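You operate a simulated robot arm through the tools that you are given. There is no shell and no other tool. Be economical: measure what you need, move in short steps, check, and stop when the job is done.

You run a simulated robot arm. Do the job below in one go: nothing can be reset, and whatever is moved stays where it is left.

Task
Stand the red spacer beside the blue spacer. It goes on the side that lies toward x +0.0, y +1.0 (a direction in the base frame), with about 3 cm between them.
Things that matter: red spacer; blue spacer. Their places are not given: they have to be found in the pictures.

It is judged by the outcome, as a careful person would: the job done as asked, and still so three seconds after it is handed in. It fails if anything else is knocked over, pushed out of place, dropped, spilled or broken.

Robot
A 6-joint arm with a two-finger parallel gripper, fixed in place. Base frame: the origin is at the foot of the arm, x ahead of it, y to its left, z up; the work surface is at about z = 0. Lengths are in mm, angles in degrees, forces in N, time in s.
With the tool pointing down near the work surface it reaches from about 140 to 580 mm from the base axis. Its first joint turns from -66.0 to 66.0 degrees. Payload 2.1 kg.
The TCP is the grasp point between the finger pads, 30 mm short of the fingertips. In the tool frame z runs along the fingers and y along their closing line. The gripper opens to 94 mm. The fingers are 28 mm wide and 10 mm thick; the gripper's body (50 by 96 mm) begins 55 mm behind the TCP.
Orientation is told as [roll, pitch, yaw] about the base's x, y, z axes, in that order, counted from this pose: with the fingers straight down and closing along the base's y, the tool's x points along the base's -x, its y along +y and its z along -z.

Tools
- The arm moves only by the tool step_arm. Its argument "rows" is a list of rows, each an object (a shift or turn left out is 0, a gripper value left out holds the last) with "dp": the shift along the base's x, y, z in units of 25 mm (1.0 is 25 mm), a list of three; "rotation": the turn, a rotation vector about the base's x, y, z in units of 5 degrees (1.0 is 5 degrees), a list of three; "fingers": the opening, from 0 (shut) to 1 (fully open). In form: [{"dp": [dx, dy, dz], "rotation": [wx, wy, wz], "fingers": fingers}, ...]. A call has 1 to 12 rows; each row shifts and turns the commanded pose from where the row before left it. A call with a number of a shift or a turn outside -1 to 1 is refused whole. A row lasts 0.2 s, in which the tool goes at most 50 mm and 8.6 degrees; a call with a longer step from one row to the next is refused whole, and so is a gripper value outside its range. Where a pose cannot be reached the arm comes as near as it can. A force on the tool above 40 N (or 10 N above the force at the start of the call, whichever is more), or a blocked arm, ends the call early, and 0.2 s more pass. Each finger travels about 72 mm/s and halts on what it meets, pressing with about 45 N; the grip force reading is that of the motor and also rises with nothing between the fingers. The clock runs only during rows and for 0.2 s after the last one: add rows that do not move to give the fingers time. The reply holds the time, the measured pose of the TCP, the force on the tool along the base axes, the opening and the grip force, in the units named above and with some noise.
- Cameras (640 x 400 px; columns grow to the right, rows downward): "scene" is fixed at [78.9, -414.7, 468]; the picture's right is [0.32, -0.95, 0.00], its down [-0.66, -0.22, -0.72] and it looks along [0.68, 0.23, -0.69] (base axes); focal length 327 px, centre (320, 200). "wrist" rides on the gripper at [-37, 0, -58] in the tool frame; the picture's right is [0.00, -1.00, 0.00], its down [0.97, 0.00, -0.24] and it looks along [0.24, 0.00, 0.97] (tool axes); focal length 218 px, centre (320, 200).
- snapshot(camera): a new picture of that camera. No time passes.
- probe_pixels(camera, pixels): there is no depth. For up to 12 entries [column, row, z] of the newest picture of that camera ("zoom" is the newest enlarged one), the place [x, y] in the base frame at which the ray of that pixel passes the height z, good to about 2 mm. No time passes.
- zoom(camera, box): a new picture of the part [left, top, right, bottom] of that camera's present view, enlarged. No time passes.
- close_job(): hands the job in; it is judged then, once.

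Keep the steps short. Do not move on a guess: measure, check each grasp and each placing, and mend mistakes. In all there are 60 turns and 22 pictures (those below and enlarged ones count). Leave the gripper open and the arm clear of the work at the hand-in unless told otherwise, and finish with a single line.

The tools are called after ">>>" by a JSON object that holds its "name" and its "arguments". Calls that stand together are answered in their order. step_arm: Moves the arm, as the interface text tells. Its arguments: {"type":"object","properties":{"rows":{"type":"array"}},"required":["rows"]} The other tools are called the same way: snapshot (camera) takes a picture; probe_pixels (camera, pixels) gives the place at which the rays of pixels pass given heights; zoom (camera, box) takes an enlarged picture of a part of a camera's view; close_job () hands the job in.

At the start:

```text
time_s: 0.0
tool_pos: [256.3, -278.1, 229.7]
orientation: [-0.1, -0.1, 0.0]
contact_force: [0.3, -0.1, 0.2]
grip_width: 94.0
grasp_force: 0.0
```

scene: 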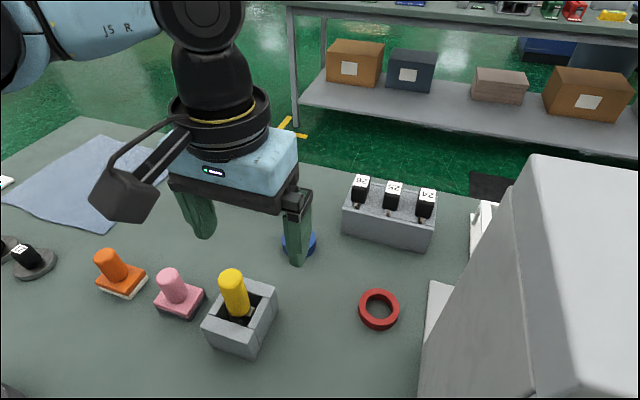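
wrist: 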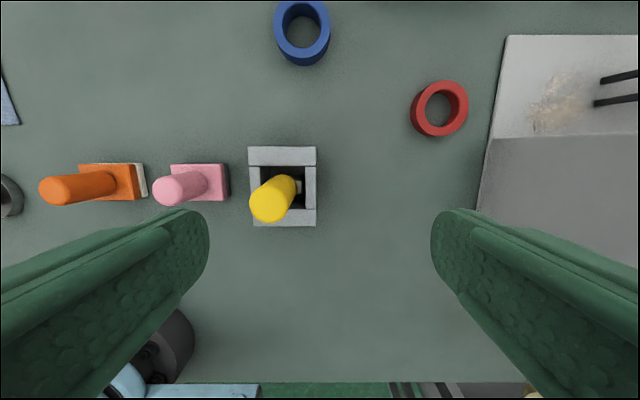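

I see the red ring at wrist pixel (440,108) and the blue ring at (302,33). I'll enlarge both to measure them.

>>> {"name": "zoom", "arguments": {"camera": "wrist", "box": [240, 0, 500, 162]}}

>>> {"name": "zoom", "arguments": {"camera": "scene", "box": [260, 210, 420, 340]}}

```text
2.46 times, centred on (370, 81) of wrist
```

zoom: 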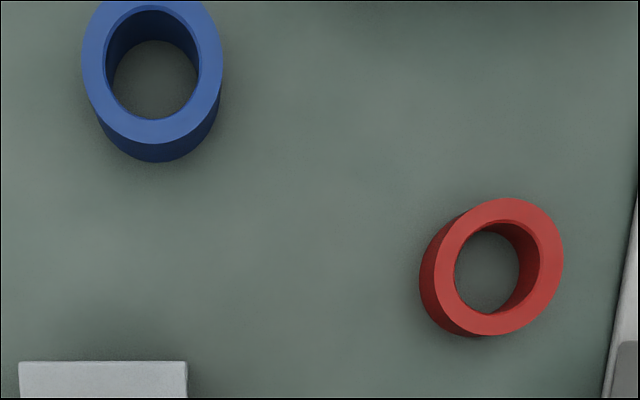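

```text
3.08 times, centred on (340, 275) of scene
```

zoom: 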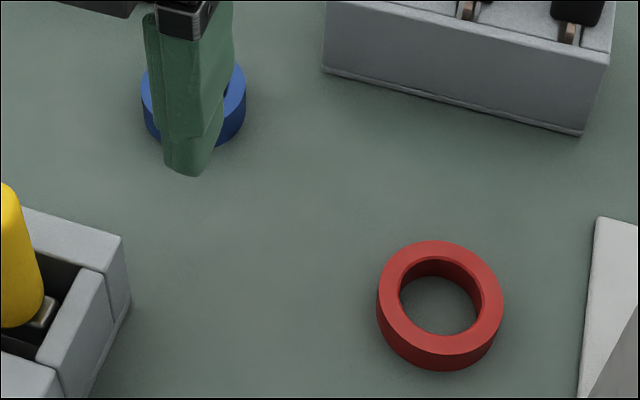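

I'll probe the red ring's rim and base points in the scene zoom, and the ring tops in the wrist view.

>>> {"name": "probe_pixels", "arguments": {"camera": "zoom", "pixels": [[440, 371, 0], [440, 354, 10], [440, 354, 15], [440, 354, 20], [377, 298, 15], [504, 298, 15], [440, 240, 15], [440, 297, 15], [440, 297, 20]]}}

>>> {"name": "probe_pixels", "arguments": {"camera": "wrist", "pixels": [[442.8, 107.8, 15], [442.8, 107.8, 20], [302, 24, 15], [302, 24, 25], [273.7, 24, 20], [330.7, 24, 20], [302, 57.5, 20], [304, 66, 0], [302, 57.5, 15], [302, 57.5, 25]]}}

```text
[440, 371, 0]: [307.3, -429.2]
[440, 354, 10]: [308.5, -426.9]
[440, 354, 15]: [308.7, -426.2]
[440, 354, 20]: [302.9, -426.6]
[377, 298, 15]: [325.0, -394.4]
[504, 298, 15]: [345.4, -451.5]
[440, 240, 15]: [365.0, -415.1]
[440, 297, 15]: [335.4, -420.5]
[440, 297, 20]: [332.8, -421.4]
```

```text
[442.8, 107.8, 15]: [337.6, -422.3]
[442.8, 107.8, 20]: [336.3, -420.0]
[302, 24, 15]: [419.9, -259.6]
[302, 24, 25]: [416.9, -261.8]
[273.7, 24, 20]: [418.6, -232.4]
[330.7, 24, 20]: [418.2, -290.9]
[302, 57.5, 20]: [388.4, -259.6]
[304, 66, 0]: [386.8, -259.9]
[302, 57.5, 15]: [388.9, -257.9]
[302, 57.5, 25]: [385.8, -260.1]
```

Red is about Ø59, ~16 tall, centre (336,-421). Blue is about Ø59, centre (418,-260). Next I'll check how close the white box at the right sits to the red ring.

>>> {"name": "probe_pixels", "arguments": {"camera": "wrist", "pixels": [[506, 35, 0], [487, 137, 0], [478, 209, 0], [506, 35, 100], [487, 137, 100], [478, 209, 100], [215, 24, 0], [317, 150, 60]]}}

>>> {"name": "probe_pixels", "arguments": {"camera": "scene", "pixels": [[430, 281, 0], [418, 380, 0], [510, 190, 0], [510, 190, 100], [533, 155, 200], [533, 155, 100], [478, 203, 0], [345, 235, 0], [432, 250, 0]]}}

```text
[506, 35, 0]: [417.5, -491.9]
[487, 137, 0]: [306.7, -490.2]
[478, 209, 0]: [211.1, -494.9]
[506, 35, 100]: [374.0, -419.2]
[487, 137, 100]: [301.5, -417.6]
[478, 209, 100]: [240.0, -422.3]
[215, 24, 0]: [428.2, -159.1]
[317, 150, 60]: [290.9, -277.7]
```

```text
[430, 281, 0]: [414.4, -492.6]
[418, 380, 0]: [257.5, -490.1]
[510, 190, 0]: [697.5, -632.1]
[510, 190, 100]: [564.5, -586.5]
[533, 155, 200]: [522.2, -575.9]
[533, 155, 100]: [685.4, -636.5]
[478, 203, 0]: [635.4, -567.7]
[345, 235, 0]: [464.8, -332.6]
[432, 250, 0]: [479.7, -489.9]
```

The plate edge lies at y≈-491, so I'll close the fingers along x (yaw +90) to stay clear of it and keep the 3 cm gap free at placing. First I turn at height.

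>>> {"name": "step_arm", "arguments": {"rows": [{"rotation": [0, 0, 1]}, {"rotation": [0, 0, 1]}, {"rotation": [0, 0, 1]}, {"rotation": [0, 0, 1]}, {"rotation": [0, 0, 1]}, {"rotation": [0, 0, 1]}, {"rotation": [0, 0, 1]}, {"rotation": [0, 0, 1]}, {"rotation": [0, 0, 1]}]}}

>>> {"name": "step_arm", "arguments": {"rows": [{"rotation": [0, 0, 1]}, {"rotation": [0, 0, 1]}, {"rotation": [0, 0, 1]}, {"rotation": [0, 0, 1]}, {"rotation": [0, 0, 1]}, {"rotation": [0, 0, 1]}, {"rotation": [0, 0, 1]}, {"rotation": [0, 0, 1]}, {"rotation": [0, 0, 1]}, {}]}}

```text
time_s: 2.0
tool_pos: [256.6, -279.2, 229.2]
orientation: [0.0, 0.0, 45.1]
contact_force: [0.2, 0.1, -0.1]
grip_width: 93.9
grasp_force: 0.1
```

```text
time_s: 4.2
tool_pos: [256.0, -278.4, 228.3]
orientation: [0.1, -0.1, 90.1]
contact_force: [-0.2, 0.1, 0.3]
grip_width: 93.9
grasp_force: 0.1
```

Yaw is 90. Now I move above the red ring, down to z≈170.

>>> {"name": "step_arm", "arguments": {"rows": [{"dp": [0.4, -0.713, 0]}, {"dp": [0.4, -0.713, 0]}, {"dp": [0.4, -0.713, 0]}, {"dp": [0.4, -0.713, 0]}, {"dp": [0.4, -0.713, -0.5]}, {"dp": [0.4, -0.713, -0.5]}, {"dp": [0.4, -0.713, -0.7]}, {"dp": [0.4, -0.713, -0.7]}, {}]}}

>>> {"name": "snapshot", "arguments": {"camera": "wrist"}}

>>> {"name": "snapshot", "arguments": {"camera": "scene"}}

```text
time_s: 5.8
tool_pos: [323.9, -391.7, 194.5]
orientation: [0.4, -0.3, 89.8]
contact_force: [0.7, 7.4, 7.8]
grip_width: 94.0
grasp_force: 0.1
stopped in row 7: the force on the tool passed its limit (the readings are from after the stop); the commanded pose is now the measured one
```

```text
17 pictures are left
```

wrist: 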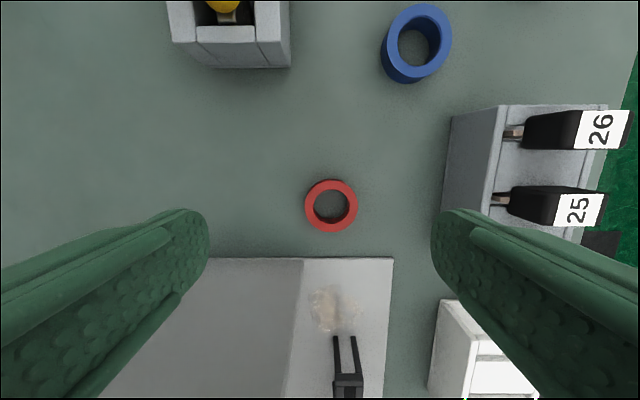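

```text
16 pictures are left
```

scene: 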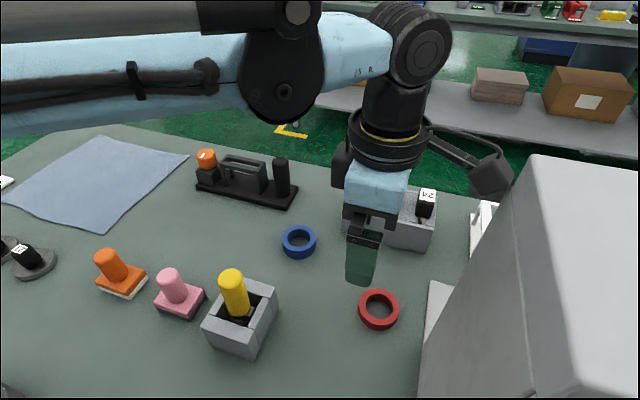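

The call stopped on contact, with force toward +y and +z. The boom on the gripper (tool +x side, scene pixel (490,180)) touched the tall white box, which has not visibly moved. I'll back off up and toward +y, then return to yaw 0 so the boom points to -x, clear of the box.

>>> {"name": "step_arm", "arguments": {"rows": [{"dp": [0, 0.4, 0.6]}, {"dp": [0, 0.8, 0.6]}, {"dp": [0, 0.8, 0.3]}, {"rotation": [0, 0, -1]}, {"rotation": [0, 0, -1]}, {"rotation": [0, 0, -1]}, {"rotation": [0, 0, -1]}, {"rotation": [0, 0, -1]}, {"rotation": [0, 0, -1]}, {"rotation": [0, 0, -1]}, {"rotation": [0, 0, -1]}]}}

>>> {"name": "step_arm", "arguments": {"rows": [{"rotation": [0, 0, -1]}, {"rotation": [0, 0, -1]}, {"rotation": [0, 0, -1]}, {"rotation": [0, 0, -1]}, {"rotation": [0, 0, -1]}, {"rotation": [0, 0, -1]}, {"rotation": [0, 0, -1]}, {"rotation": [0, 0, -1]}, {"rotation": [0, 0, -1]}, {"rotation": [0, 0, -1], "fingers": 0.84}, {}]}}

>>> {"name": "snapshot", "arguments": {"camera": "scene"}}

>>> {"name": "snapshot", "arguments": {"camera": "wrist"}}

```text
time_s: 8.2
tool_pos: [323.4, -341.3, 234.5]
orientation: [0.2, -0.5, 49.6]
contact_force: [0.3, 0.3, -0.8]
grip_width: 94.0
grasp_force: 0.0
```

```text
time_s: 10.6
tool_pos: [323.3, -341.2, 232.3]
orientation: [0.3, -0.4, -0.4]
contact_force: [0.4, -0.2, 0.5]
grip_width: 79.1
grasp_force: 0.1
```

```text
15 pictures are left
```

scene: 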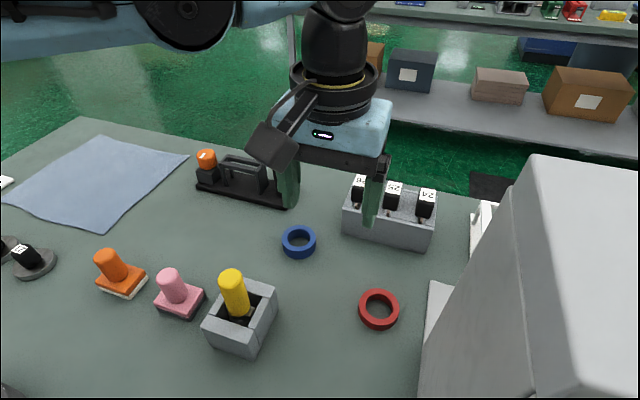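

```text
14 pictures are left
```

wrist: 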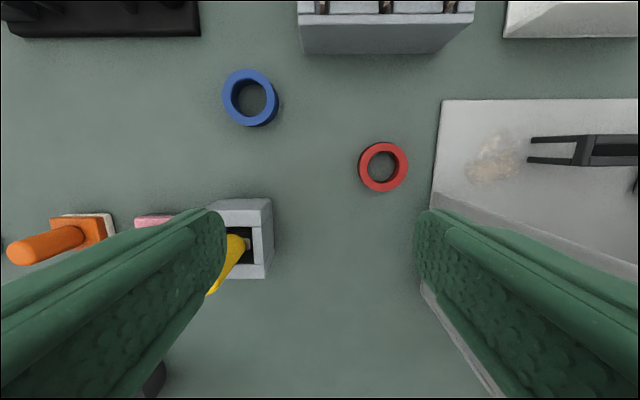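

Nothing has been disturbed. The box corner is at about (306,-490), so the gripper at yaw 0 (lowest y ≈ -469) clears it. I'll move above red and down to z≈100 with opening 79.

>>> {"name": "step_arm", "arguments": {"rows": [{"dp": [0.0635, -0.4, -0.5]}, {"dp": [0.0635, -0.4, -0.5]}, {"dp": [0.0635, -0.4, -0.5]}, {"dp": [0.0635, -0.4, -0.5]}, {"dp": [0.0635, -0.4, -0.5]}, {"dp": [0.0635, -0.4, -0.5]}, {"dp": [0.0635, -0.4, -0.7]}, {"dp": [0.0635, -0.4, -0.7]}, {"dp": [0, 0, -0.9]}, {}]}}

>>> {"name": "snapshot", "arguments": {"camera": "wrist"}}

>>> {"name": "snapshot", "arguments": {"camera": "scene"}}

```text
time_s: 12.8
tool_pos: [335.4, -423.0, 98.5]
orientation: [0.2, -0.4, -0.3]
contact_force: [0.6, -0.5, 0.5]
grip_width: 78.9
grasp_force: 0.1
```

```text
13 pictures are left
```

wrist: 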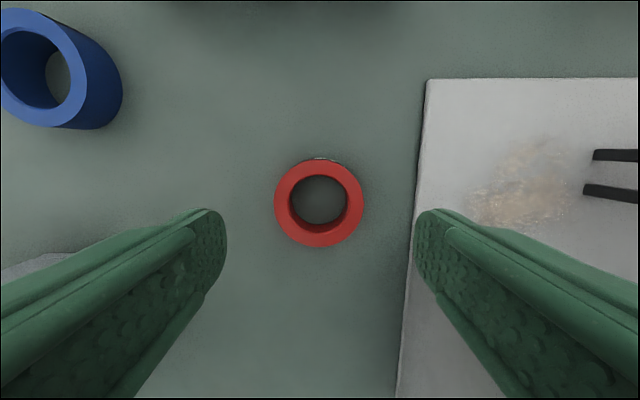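

```text
12 pictures are left
```

scene: 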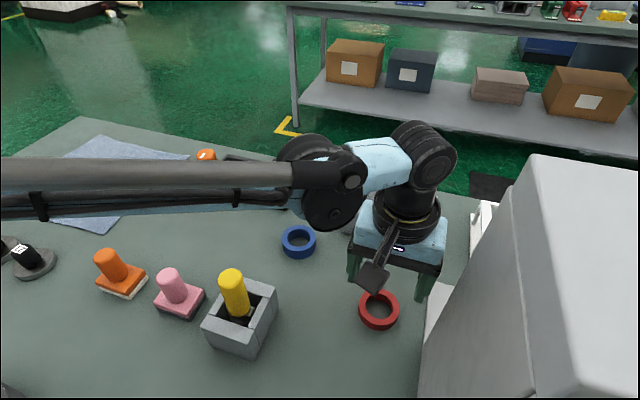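

I see a pale speck at the ring's far edge, wrist (322,159). I'll enlarge it and measure the centre.

>>> {"name": "zoom", "arguments": {"camera": "wrist", "box": [240, 150, 400, 250]}}

>>> {"name": "probe_pixels", "arguments": {"camera": "wrist", "pixels": [[319, 203, 16], [274, 203, 16], [364, 203, 16], [319, 159, 16], [319, 248, 16], [416, 250, 0]]}}

```text
4.00 times, centred on (320, 200) of wrist
```

zoom: 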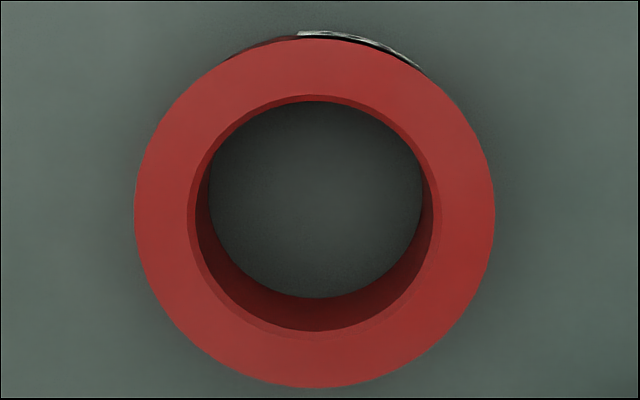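

```text
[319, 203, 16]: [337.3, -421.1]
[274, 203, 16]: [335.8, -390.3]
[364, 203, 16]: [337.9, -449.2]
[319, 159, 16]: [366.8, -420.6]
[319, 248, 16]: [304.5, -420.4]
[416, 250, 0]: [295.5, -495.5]
```

That is just a label on the ring's side. The centre is (336.5,-420.5). With the fingertips 30 mm past the TCP, I'll descend to TCP z≈34 (tips ≈4 mm above the table), nudging 2.5 mm in +y.

>>> {"name": "step_arm", "arguments": {"rows": [{"dp": [0.04, 0.1, -0.4]}, {"dp": [0, 0, -0.5]}, {"dp": [0, 0, -0.5]}, {"dp": [0, 0, -0.5]}, {"dp": [0, 0, -0.4]}, {"dp": [0, 0, -0.26]}, {}]}}

```text
time_s: 14.4
tool_pos: [336.6, -418.6, 37.8]
orientation: [0.1, -0.5, -0.3]
contact_force: [-0.3, 0.7, 0.2]
grip_width: 79.3
grasp_force: 0.1
```

No contact, z=37.8. I'll go 3 mm lower and close the fingers on the ring.

>>> {"name": "step_arm", "arguments": {"rows": [{"dp": [0, -0.05, -0.12]}, {}, {"fingers": 0.55}, {}, {"fingers": 0.5}, {}, {}]}}

>>> {"name": "snapshot", "arguments": {"camera": "wrist"}}

```text
time_s: 16.0
tool_pos: [337.8, -421.3, 34.0]
orientation: [0.2, -0.4, -0.2]
contact_force: [-0.1, 0.0, -0.7]
grip_width: 56.1
grasp_force: 45.1
```

```text
10 pictures are left
```

wrist: 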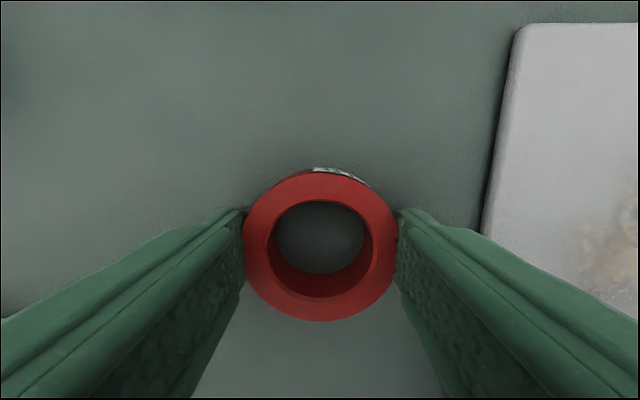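

The ring is held: width 56.1, force 45. I'll lift straight up and check.

>>> {"name": "step_arm", "arguments": {"rows": [{"dp": [0, 0, 0.3]}, {"dp": [0, 0, 0.6]}, {"dp": [0, 0, 0.8]}, {"dp": [0, 0, 0.8]}, {"dp": [0, 0, 0.8]}, {"dp": [0, 0, 0.8]}, {"dp": [0, 0, 0.8]}, {"dp": [0, 0, 0.8]}, {"dp": [0, 0, 0.4]}, {}]}}

>>> {"name": "snapshot", "arguments": {"camera": "wrist"}}

```text
time_s: 18.2
tool_pos: [337.6, -420.7, 187.5]
orientation: [0.2, -0.3, -0.3]
contact_force: [-1.1, 0.5, -1.0]
grip_width: 55.9
grasp_force: 45.0
```

```text
9 pictures are left
```

wrist: 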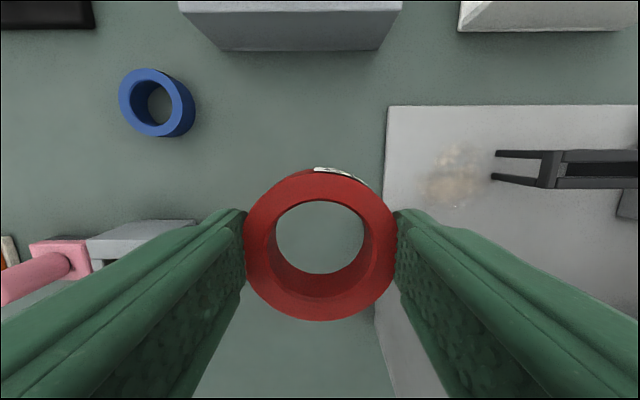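

Firm and unshifted in the grip. Now I carry it at this height to above the target area, about (418,-173).

>>> {"name": "step_arm", "arguments": {"rows": [{"dp": [0.27, 0.83, 0]}, {"dp": [0.27, 0.83, 0]}, {"dp": [0.27, 0.83, 0]}, {"dp": [0.27, 0.83, 0]}, {"dp": [0.27, 0.83, 0]}, {"dp": [0.27, 0.83, 0]}, {"dp": [0.27, 0.83, 0]}, {"dp": [0.27, 0.83, 0]}, {"dp": [0.27, 0.83, 0]}, {"dp": [0.27, 0.83, 0]}, {"dp": [0.27, 0.83, 0]}, {"dp": [0.27, 0.83, 0]}]}}

>>> {"name": "snapshot", "arguments": {"camera": "wrist"}}

>>> {"name": "snapshot", "arguments": {"camera": "scene"}}

```text
time_s: 20.8
tool_pos: [417.2, -170.7, 184.6]
orientation: [0.2, -0.5, -0.4]
contact_force: [-0.2, -0.1, -0.2]
grip_width: 55.6
grasp_force: 44.8
```

```text
8 pictures are left
```

wrist: 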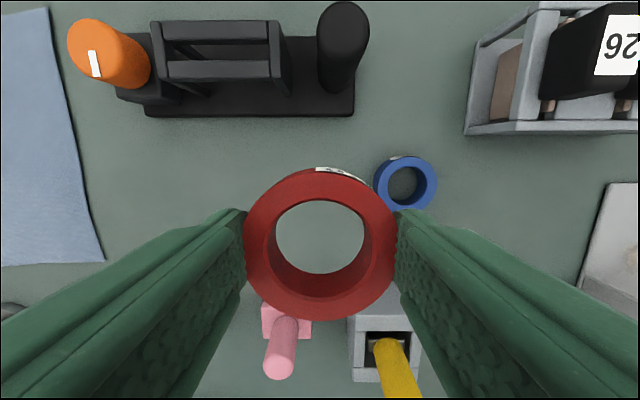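

```text
7 pictures are left
```

scene: 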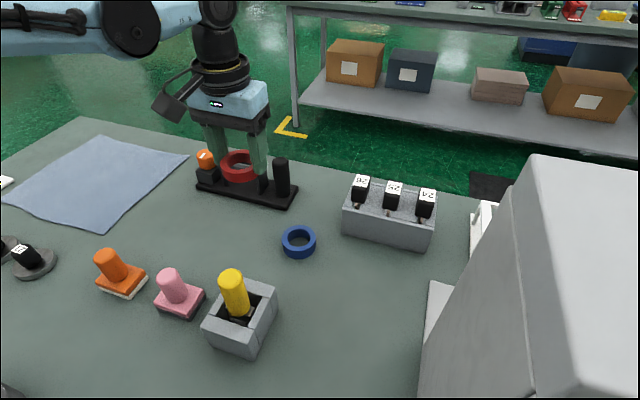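

Blue is at wrist (405,184), and the black rack lies ahead with its front edge at row 117. I'll enlarge the blue spacer in the scene view and measure the rack edge.

>>> {"name": "zoom", "arguments": {"camera": "scene", "box": [250, 211, 346, 271]}}

>>> {"name": "probe_pixels", "arguments": {"camera": "wrist", "pixels": [[405, 184, 16], [374, 184, 16], [436, 184, 16], [405, 184, 20], [250, 117, 0], [250, 117, 10], [150, 117, 0], [350, 117, 0], [340, 90, 20]]}}

>>> {"name": "probe_pixels", "arguments": {"camera": "scene", "pixels": [[298, 238, 16], [298, 238, 20], [290, 210, 0], [197, 190, 0]]}}

```text
6.67 times, centred on (298, 241) of scene
```

zoom: 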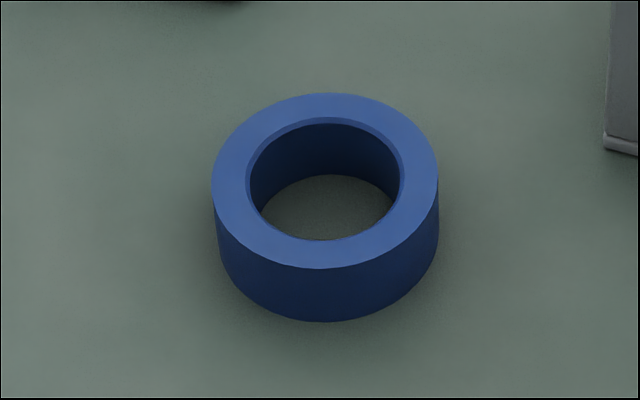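

```text
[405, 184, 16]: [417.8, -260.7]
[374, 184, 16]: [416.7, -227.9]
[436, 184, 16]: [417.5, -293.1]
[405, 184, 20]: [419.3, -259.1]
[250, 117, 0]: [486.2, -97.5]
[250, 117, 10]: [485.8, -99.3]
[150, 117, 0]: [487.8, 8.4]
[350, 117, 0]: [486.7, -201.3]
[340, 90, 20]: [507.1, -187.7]
```

```text
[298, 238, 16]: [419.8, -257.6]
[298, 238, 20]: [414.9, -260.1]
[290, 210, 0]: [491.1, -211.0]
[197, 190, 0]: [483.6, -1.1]
```

I'll probe the rims in the zoom to settle blue's height and centre.

>>> {"name": "probe_pixels", "arguments": {"camera": "zoom", "pixels": [[325, 322, 0], [325, 269, 15], [325, 269, 20], [325, 269, 25], [325, 93, 20], [212, 181, 20], [438, 181, 20], [325, 181, 20], [325, 181, 25]]}}

```text
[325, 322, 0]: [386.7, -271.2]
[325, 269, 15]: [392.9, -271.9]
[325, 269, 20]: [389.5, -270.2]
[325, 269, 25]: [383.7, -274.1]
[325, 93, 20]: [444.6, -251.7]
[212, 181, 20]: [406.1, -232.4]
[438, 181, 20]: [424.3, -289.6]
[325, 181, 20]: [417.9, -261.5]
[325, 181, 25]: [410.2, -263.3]
```

Blue's centre is (417,-261), r≈29.5. The target for red is (417,-173), so TCP (418,-173), and the way down is clear. I'll descend to z≈45 first.

>>> {"name": "step_arm", "arguments": {"rows": [{"dp": [0.03, -0.09, -0.5]}, {"dp": [0, 0, -0.7]}, {"dp": [0, 0, -0.7]}, {"dp": [0, 0, -0.7]}, {"dp": [0, 0, -0.7]}, {"dp": [0, 0, -0.7]}, {"dp": [0, 0, -0.6]}, {"dp": [0, 0, -0.5]}, {"dp": [0, 0, -0.4]}, {}, {}]}}

>>> {"name": "snapshot", "arguments": {"camera": "scene"}}

```text
time_s: 23.2
tool_pos: [418.2, -173.1, 47.7]
orientation: [0.1, -0.4, -0.3]
contact_force: [0.1, 0.6, -0.5]
grip_width: 55.3
grasp_force: 45.3
```

```text
5 pictures are left
```

scene: 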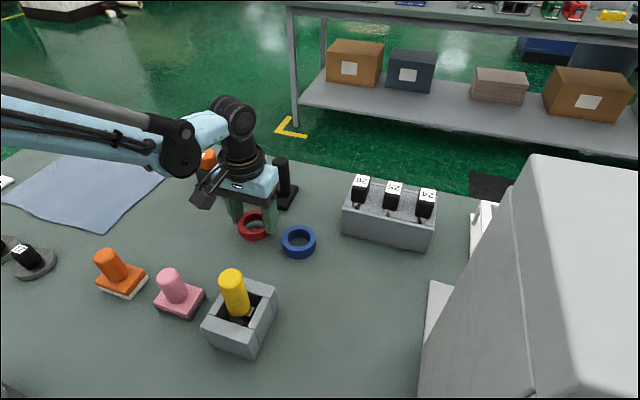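

Clear, at z 47.7. I'll lower in small steps until it touches.

>>> {"name": "step_arm", "arguments": {"rows": [{"dp": [0, 0, -0.2]}, {"dp": [0, 0, -0.14]}, {"dp": [0, 0, -0.1]}, {"dp": [0, 0, -0.06]}, {}, {}]}}

```text
time_s: 24.6
tool_pos: [418.5, -173.2, 35.4]
orientation: [0.1, -0.4, -0.3]
contact_force: [-0.2, 0.0, -0.4]
grip_width: 54.9
grasp_force: 45.1
```

Not touching yet, and the width reading is slowly shrinking. I'll check the ring in the grip.

>>> {"name": "zoom", "arguments": {"camera": "wrist", "box": [200, 140, 440, 290]}}

```text
2.67 times, centred on (320, 215) of wrist
```

zoom: 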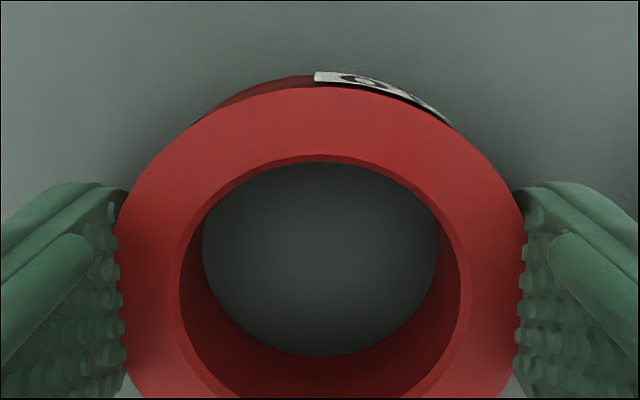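

The ring sits the same; only the pads are compressing. I'll lower a further 2 mm in small steps.

>>> {"name": "step_arm", "arguments": {"rows": [{"dp": [0, 0, -0.04]}, {"dp": [0, 0, -0.03]}, {}, {}]}}

```text
time_s: 25.6
tool_pos: [419.8, -174.0, 34.7]
orientation: [0.2, -0.4, -0.4]
contact_force: [0.3, -0.4, 3.9]
grip_width: 55.0
grasp_force: 45.1
```

Contact: 3.9 N upward. I'll open gently to about 70 mm, clear of blue, and lift straight up.

>>> {"name": "step_arm", "arguments": {"rows": [{"fingers": 0.64}, {"fingers": 0.69}, {"fingers": 0.74}, {}, {}]}}

>>> {"name": "step_arm", "arguments": {"rows": [{"dp": [0, 0, 0.3]}, {"dp": [0, 0, 0.5]}, {"dp": [0, 0, 0.8]}, {"dp": [0, 0, 0.8]}, {"dp": [0, 0, 0.8]}, {"dp": [0, 0, 0.8]}, {"dp": [0, 0, 0.8]}, {"dp": [0, 0, 0.8]}, {"dp": [0, 0, 0.8]}, {"fingers": 1}, {}]}}

>>> {"name": "snapshot", "arguments": {"camera": "wrist"}}

```text
time_s: 26.8
tool_pos: [419.9, -174.1, 35.0]
orientation: [0.2, -0.5, -0.4]
contact_force: [0.0, -0.1, -0.8]
grip_width: 69.5
grasp_force: 0.1
```

```text
time_s: 29.2
tool_pos: [420.3, -173.4, 194.8]
orientation: [0.2, -0.3, -0.3]
contact_force: [-0.7, 0.5, 0.3]
grip_width: 94.1
grasp_force: 0.0
```

```text
3 pictures are left
```

wrist: 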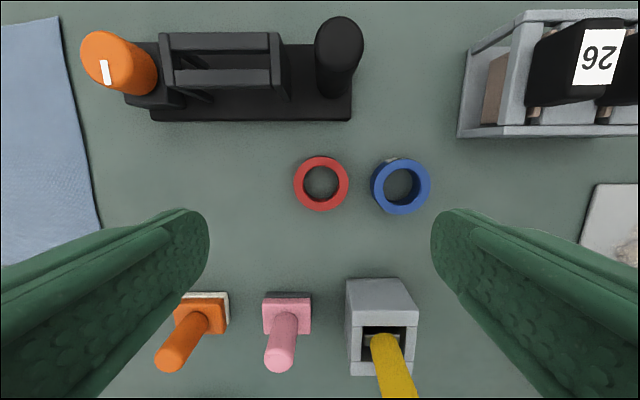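

Both spacers lie flat and free. I'll measure the gap and centres in this view and in an enlarged scene view.

>>> {"name": "probe_pixels", "arguments": {"camera": "wrist", "pixels": [[293.5, 184, 18], [349.5, 184, 18], [321.5, 184, 18], [371, 187, 20], [431.5, 187, 20], [401, 187, 20]]}}

>>> {"name": "zoom", "arguments": {"camera": "scene", "box": [220, 195, 332, 265]}}

```text
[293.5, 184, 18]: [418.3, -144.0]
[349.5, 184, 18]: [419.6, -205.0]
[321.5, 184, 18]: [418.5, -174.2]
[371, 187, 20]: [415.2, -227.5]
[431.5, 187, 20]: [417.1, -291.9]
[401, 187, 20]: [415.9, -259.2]
```

```text
5.71 times, centred on (276, 230) of scene
```

zoom: 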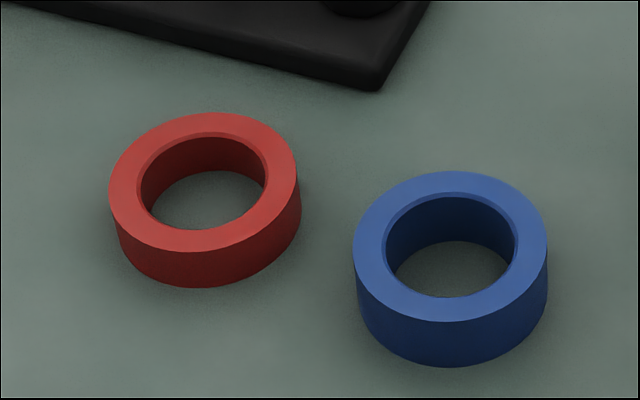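

I'll probe the facing edges and outer edges in this clearer zoom.

>>> {"name": "probe_pixels", "arguments": {"camera": "zoom", "pixels": [[203, 182, 18], [450, 246, 22], [294, 206, 18], [357, 222, 22], [111, 162, 18], [544, 270, 22], [205, 287, 0], [203, 251, 18], [450, 367, 0], [450, 322, 22]]}}

```text
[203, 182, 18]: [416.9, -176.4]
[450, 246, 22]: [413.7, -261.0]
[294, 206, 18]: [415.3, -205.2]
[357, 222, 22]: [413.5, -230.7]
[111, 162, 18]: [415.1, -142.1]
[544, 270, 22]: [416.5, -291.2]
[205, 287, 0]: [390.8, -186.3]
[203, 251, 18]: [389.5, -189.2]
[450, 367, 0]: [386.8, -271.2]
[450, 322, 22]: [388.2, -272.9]
```

The gap measures about 25 mm, slightly short. I'll mend it: go down the same way (opening 70), regrip, lift a little, shift +4 mm in y, and set it down.

>>> {"name": "step_arm", "arguments": {"rows": [{"fingers": 0.74}, {"dp": [0, 0, -0.8]}, {"dp": [0, 0, -0.8]}, {"dp": [0, 0, -0.8]}, {"dp": [0, 0, -0.8]}, {"dp": [0, 0, -0.8]}, {"dp": [0, 0, -0.8]}, {"dp": [0, 0, -0.7]}, {"dp": [0, 0, -0.5]}, {"dp": [0, 0, -0.3]}, {}, {}]}}

>>> {"name": "step_arm", "arguments": {"rows": [{"dp": [0, 0, -0.06]}, {"fingers": 0.64}, {"fingers": 0.56}, {"fingers": 0.52}, {}, {}]}}

```text
time_s: 31.8
tool_pos: [419.6, -173.8, 36.1]
orientation: [0.2, -0.4, -0.3]
contact_force: [0.3, 0.5, -0.8]
grip_width: 69.6
grasp_force: 0.0
```

```text
time_s: 33.2
tool_pos: [419.7, -173.4, 34.0]
orientation: [0.1, -0.4, -0.3]
contact_force: [0.3, 0.0, 1.4]
grip_width: 54.9
grasp_force: 44.7
```

Regripped. Lift 4 mm, shift +4 mm in y and -1.5 mm in x, lower again.

>>> {"name": "step_arm", "arguments": {"rows": [{"dp": [0, 0, 0.16]}, {}, {"dp": [-0.03, 0.08, 0]}, {"dp": [-0.03, 0.08, 0]}, {}, {"dp": [0, 0, -0.08]}, {"dp": [0, 0, -0.06]}, {}, {}]}}

```text
time_s: 35.2
tool_pos: [416.4, -169.2, 34.9]
orientation: [0.2, -0.4, -0.3]
contact_force: [-0.4, 0.0, 0.0]
grip_width: 54.2
grasp_force: 44.8
```

Almost down. I'll lower the last bit until it touches.

>>> {"name": "step_arm", "arguments": {"rows": [{"dp": [0, 0, -0.03]}, {"dp": [0, 0, -0.03]}, {}, {}]}}

```text
time_s: 36.2
tool_pos: [417.0, -167.7, 33.5]
orientation: [0.3, -0.2, -0.3]
contact_force: [-6.2, 2.8, 34.2]
grip_width: 54.5
grasp_force: 44.8
```

Firmly on the table at 34 N upward. I'll ease off 1 mm, then open gently.

>>> {"name": "step_arm", "arguments": {"rows": [{"dp": [0, 0, 0.03]}, {"dp": [0, 0, 0.01]}, {}, {}]}}

>>> {"name": "step_arm", "arguments": {"rows": [{"fingers": 0.64}, {"fingers": 0.69}, {"fingers": 0.74}, {}, {}]}}

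>>> {"name": "step_arm", "arguments": {"rows": [{"dp": [0, 0, 0.3]}, {"dp": [0, 0, 0.5]}, {"dp": [0, 0, 0.8]}, {"dp": [0, 0, 0.8]}, {"dp": [0, 0, 0.8]}, {"dp": [0, 0, 0.8]}, {"dp": [0, 0, 0.8]}, {"dp": [0, 0, 0.8]}, {"dp": [0, 0, 0.8]}, {"dp": [0, 0, 0.8], "fingers": 1}, {}]}}

>>> {"name": "zoom", "arguments": {"camera": "scene", "box": [220, 195, 332, 265]}}

```text
time_s: 37.2
tool_pos: [417.7, -170.4, 33.7]
orientation: [0.2, -0.4, -0.2]
contact_force: [0.0, -0.2, -0.6]
grip_width: 54.2
grasp_force: 45.3
```

```text
time_s: 38.4
tool_pos: [416.6, -169.9, 34.8]
orientation: [0.1, -0.4, -0.3]
contact_force: [-0.5, -0.2, 0.1]
grip_width: 69.5
grasp_force: 0.0
```

```text
time_s: 40.8
tool_pos: [416.7, -170.7, 212.8]
orientation: [0.2, -0.4, -0.3]
contact_force: [0.5, 0.4, -0.1]
grip_width: 94.2
grasp_force: 0.1
```

```text
5.71 times, centred on (276, 230) of scene
```

zoom: 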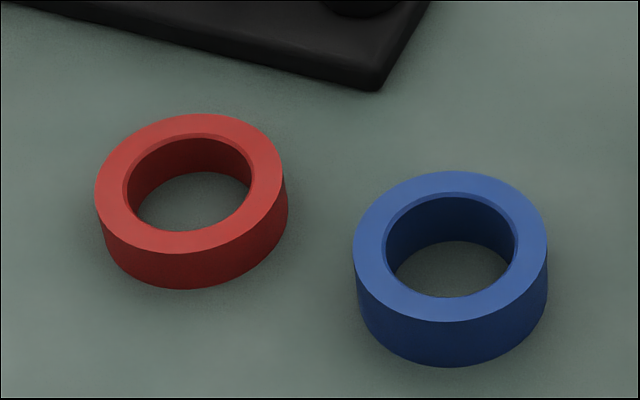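

Red moved about 14 zoom pixels (≈4 mm), so the gap is now ≈29–30 mm. Blue has not moved, red lies flat, and the gripper is open and well above the work. I'll hand in.

>>> {"name": "close_job", "arguments": {}}

```text
The job is handed in.
```

The red spacer now stands flat on the +y side of the blue spacer with a gap of about 3 cm; on the way the gripper's boom once touched the tall white box lightly, which did not visibly move, and the job is handed in with the gripper open and clear.
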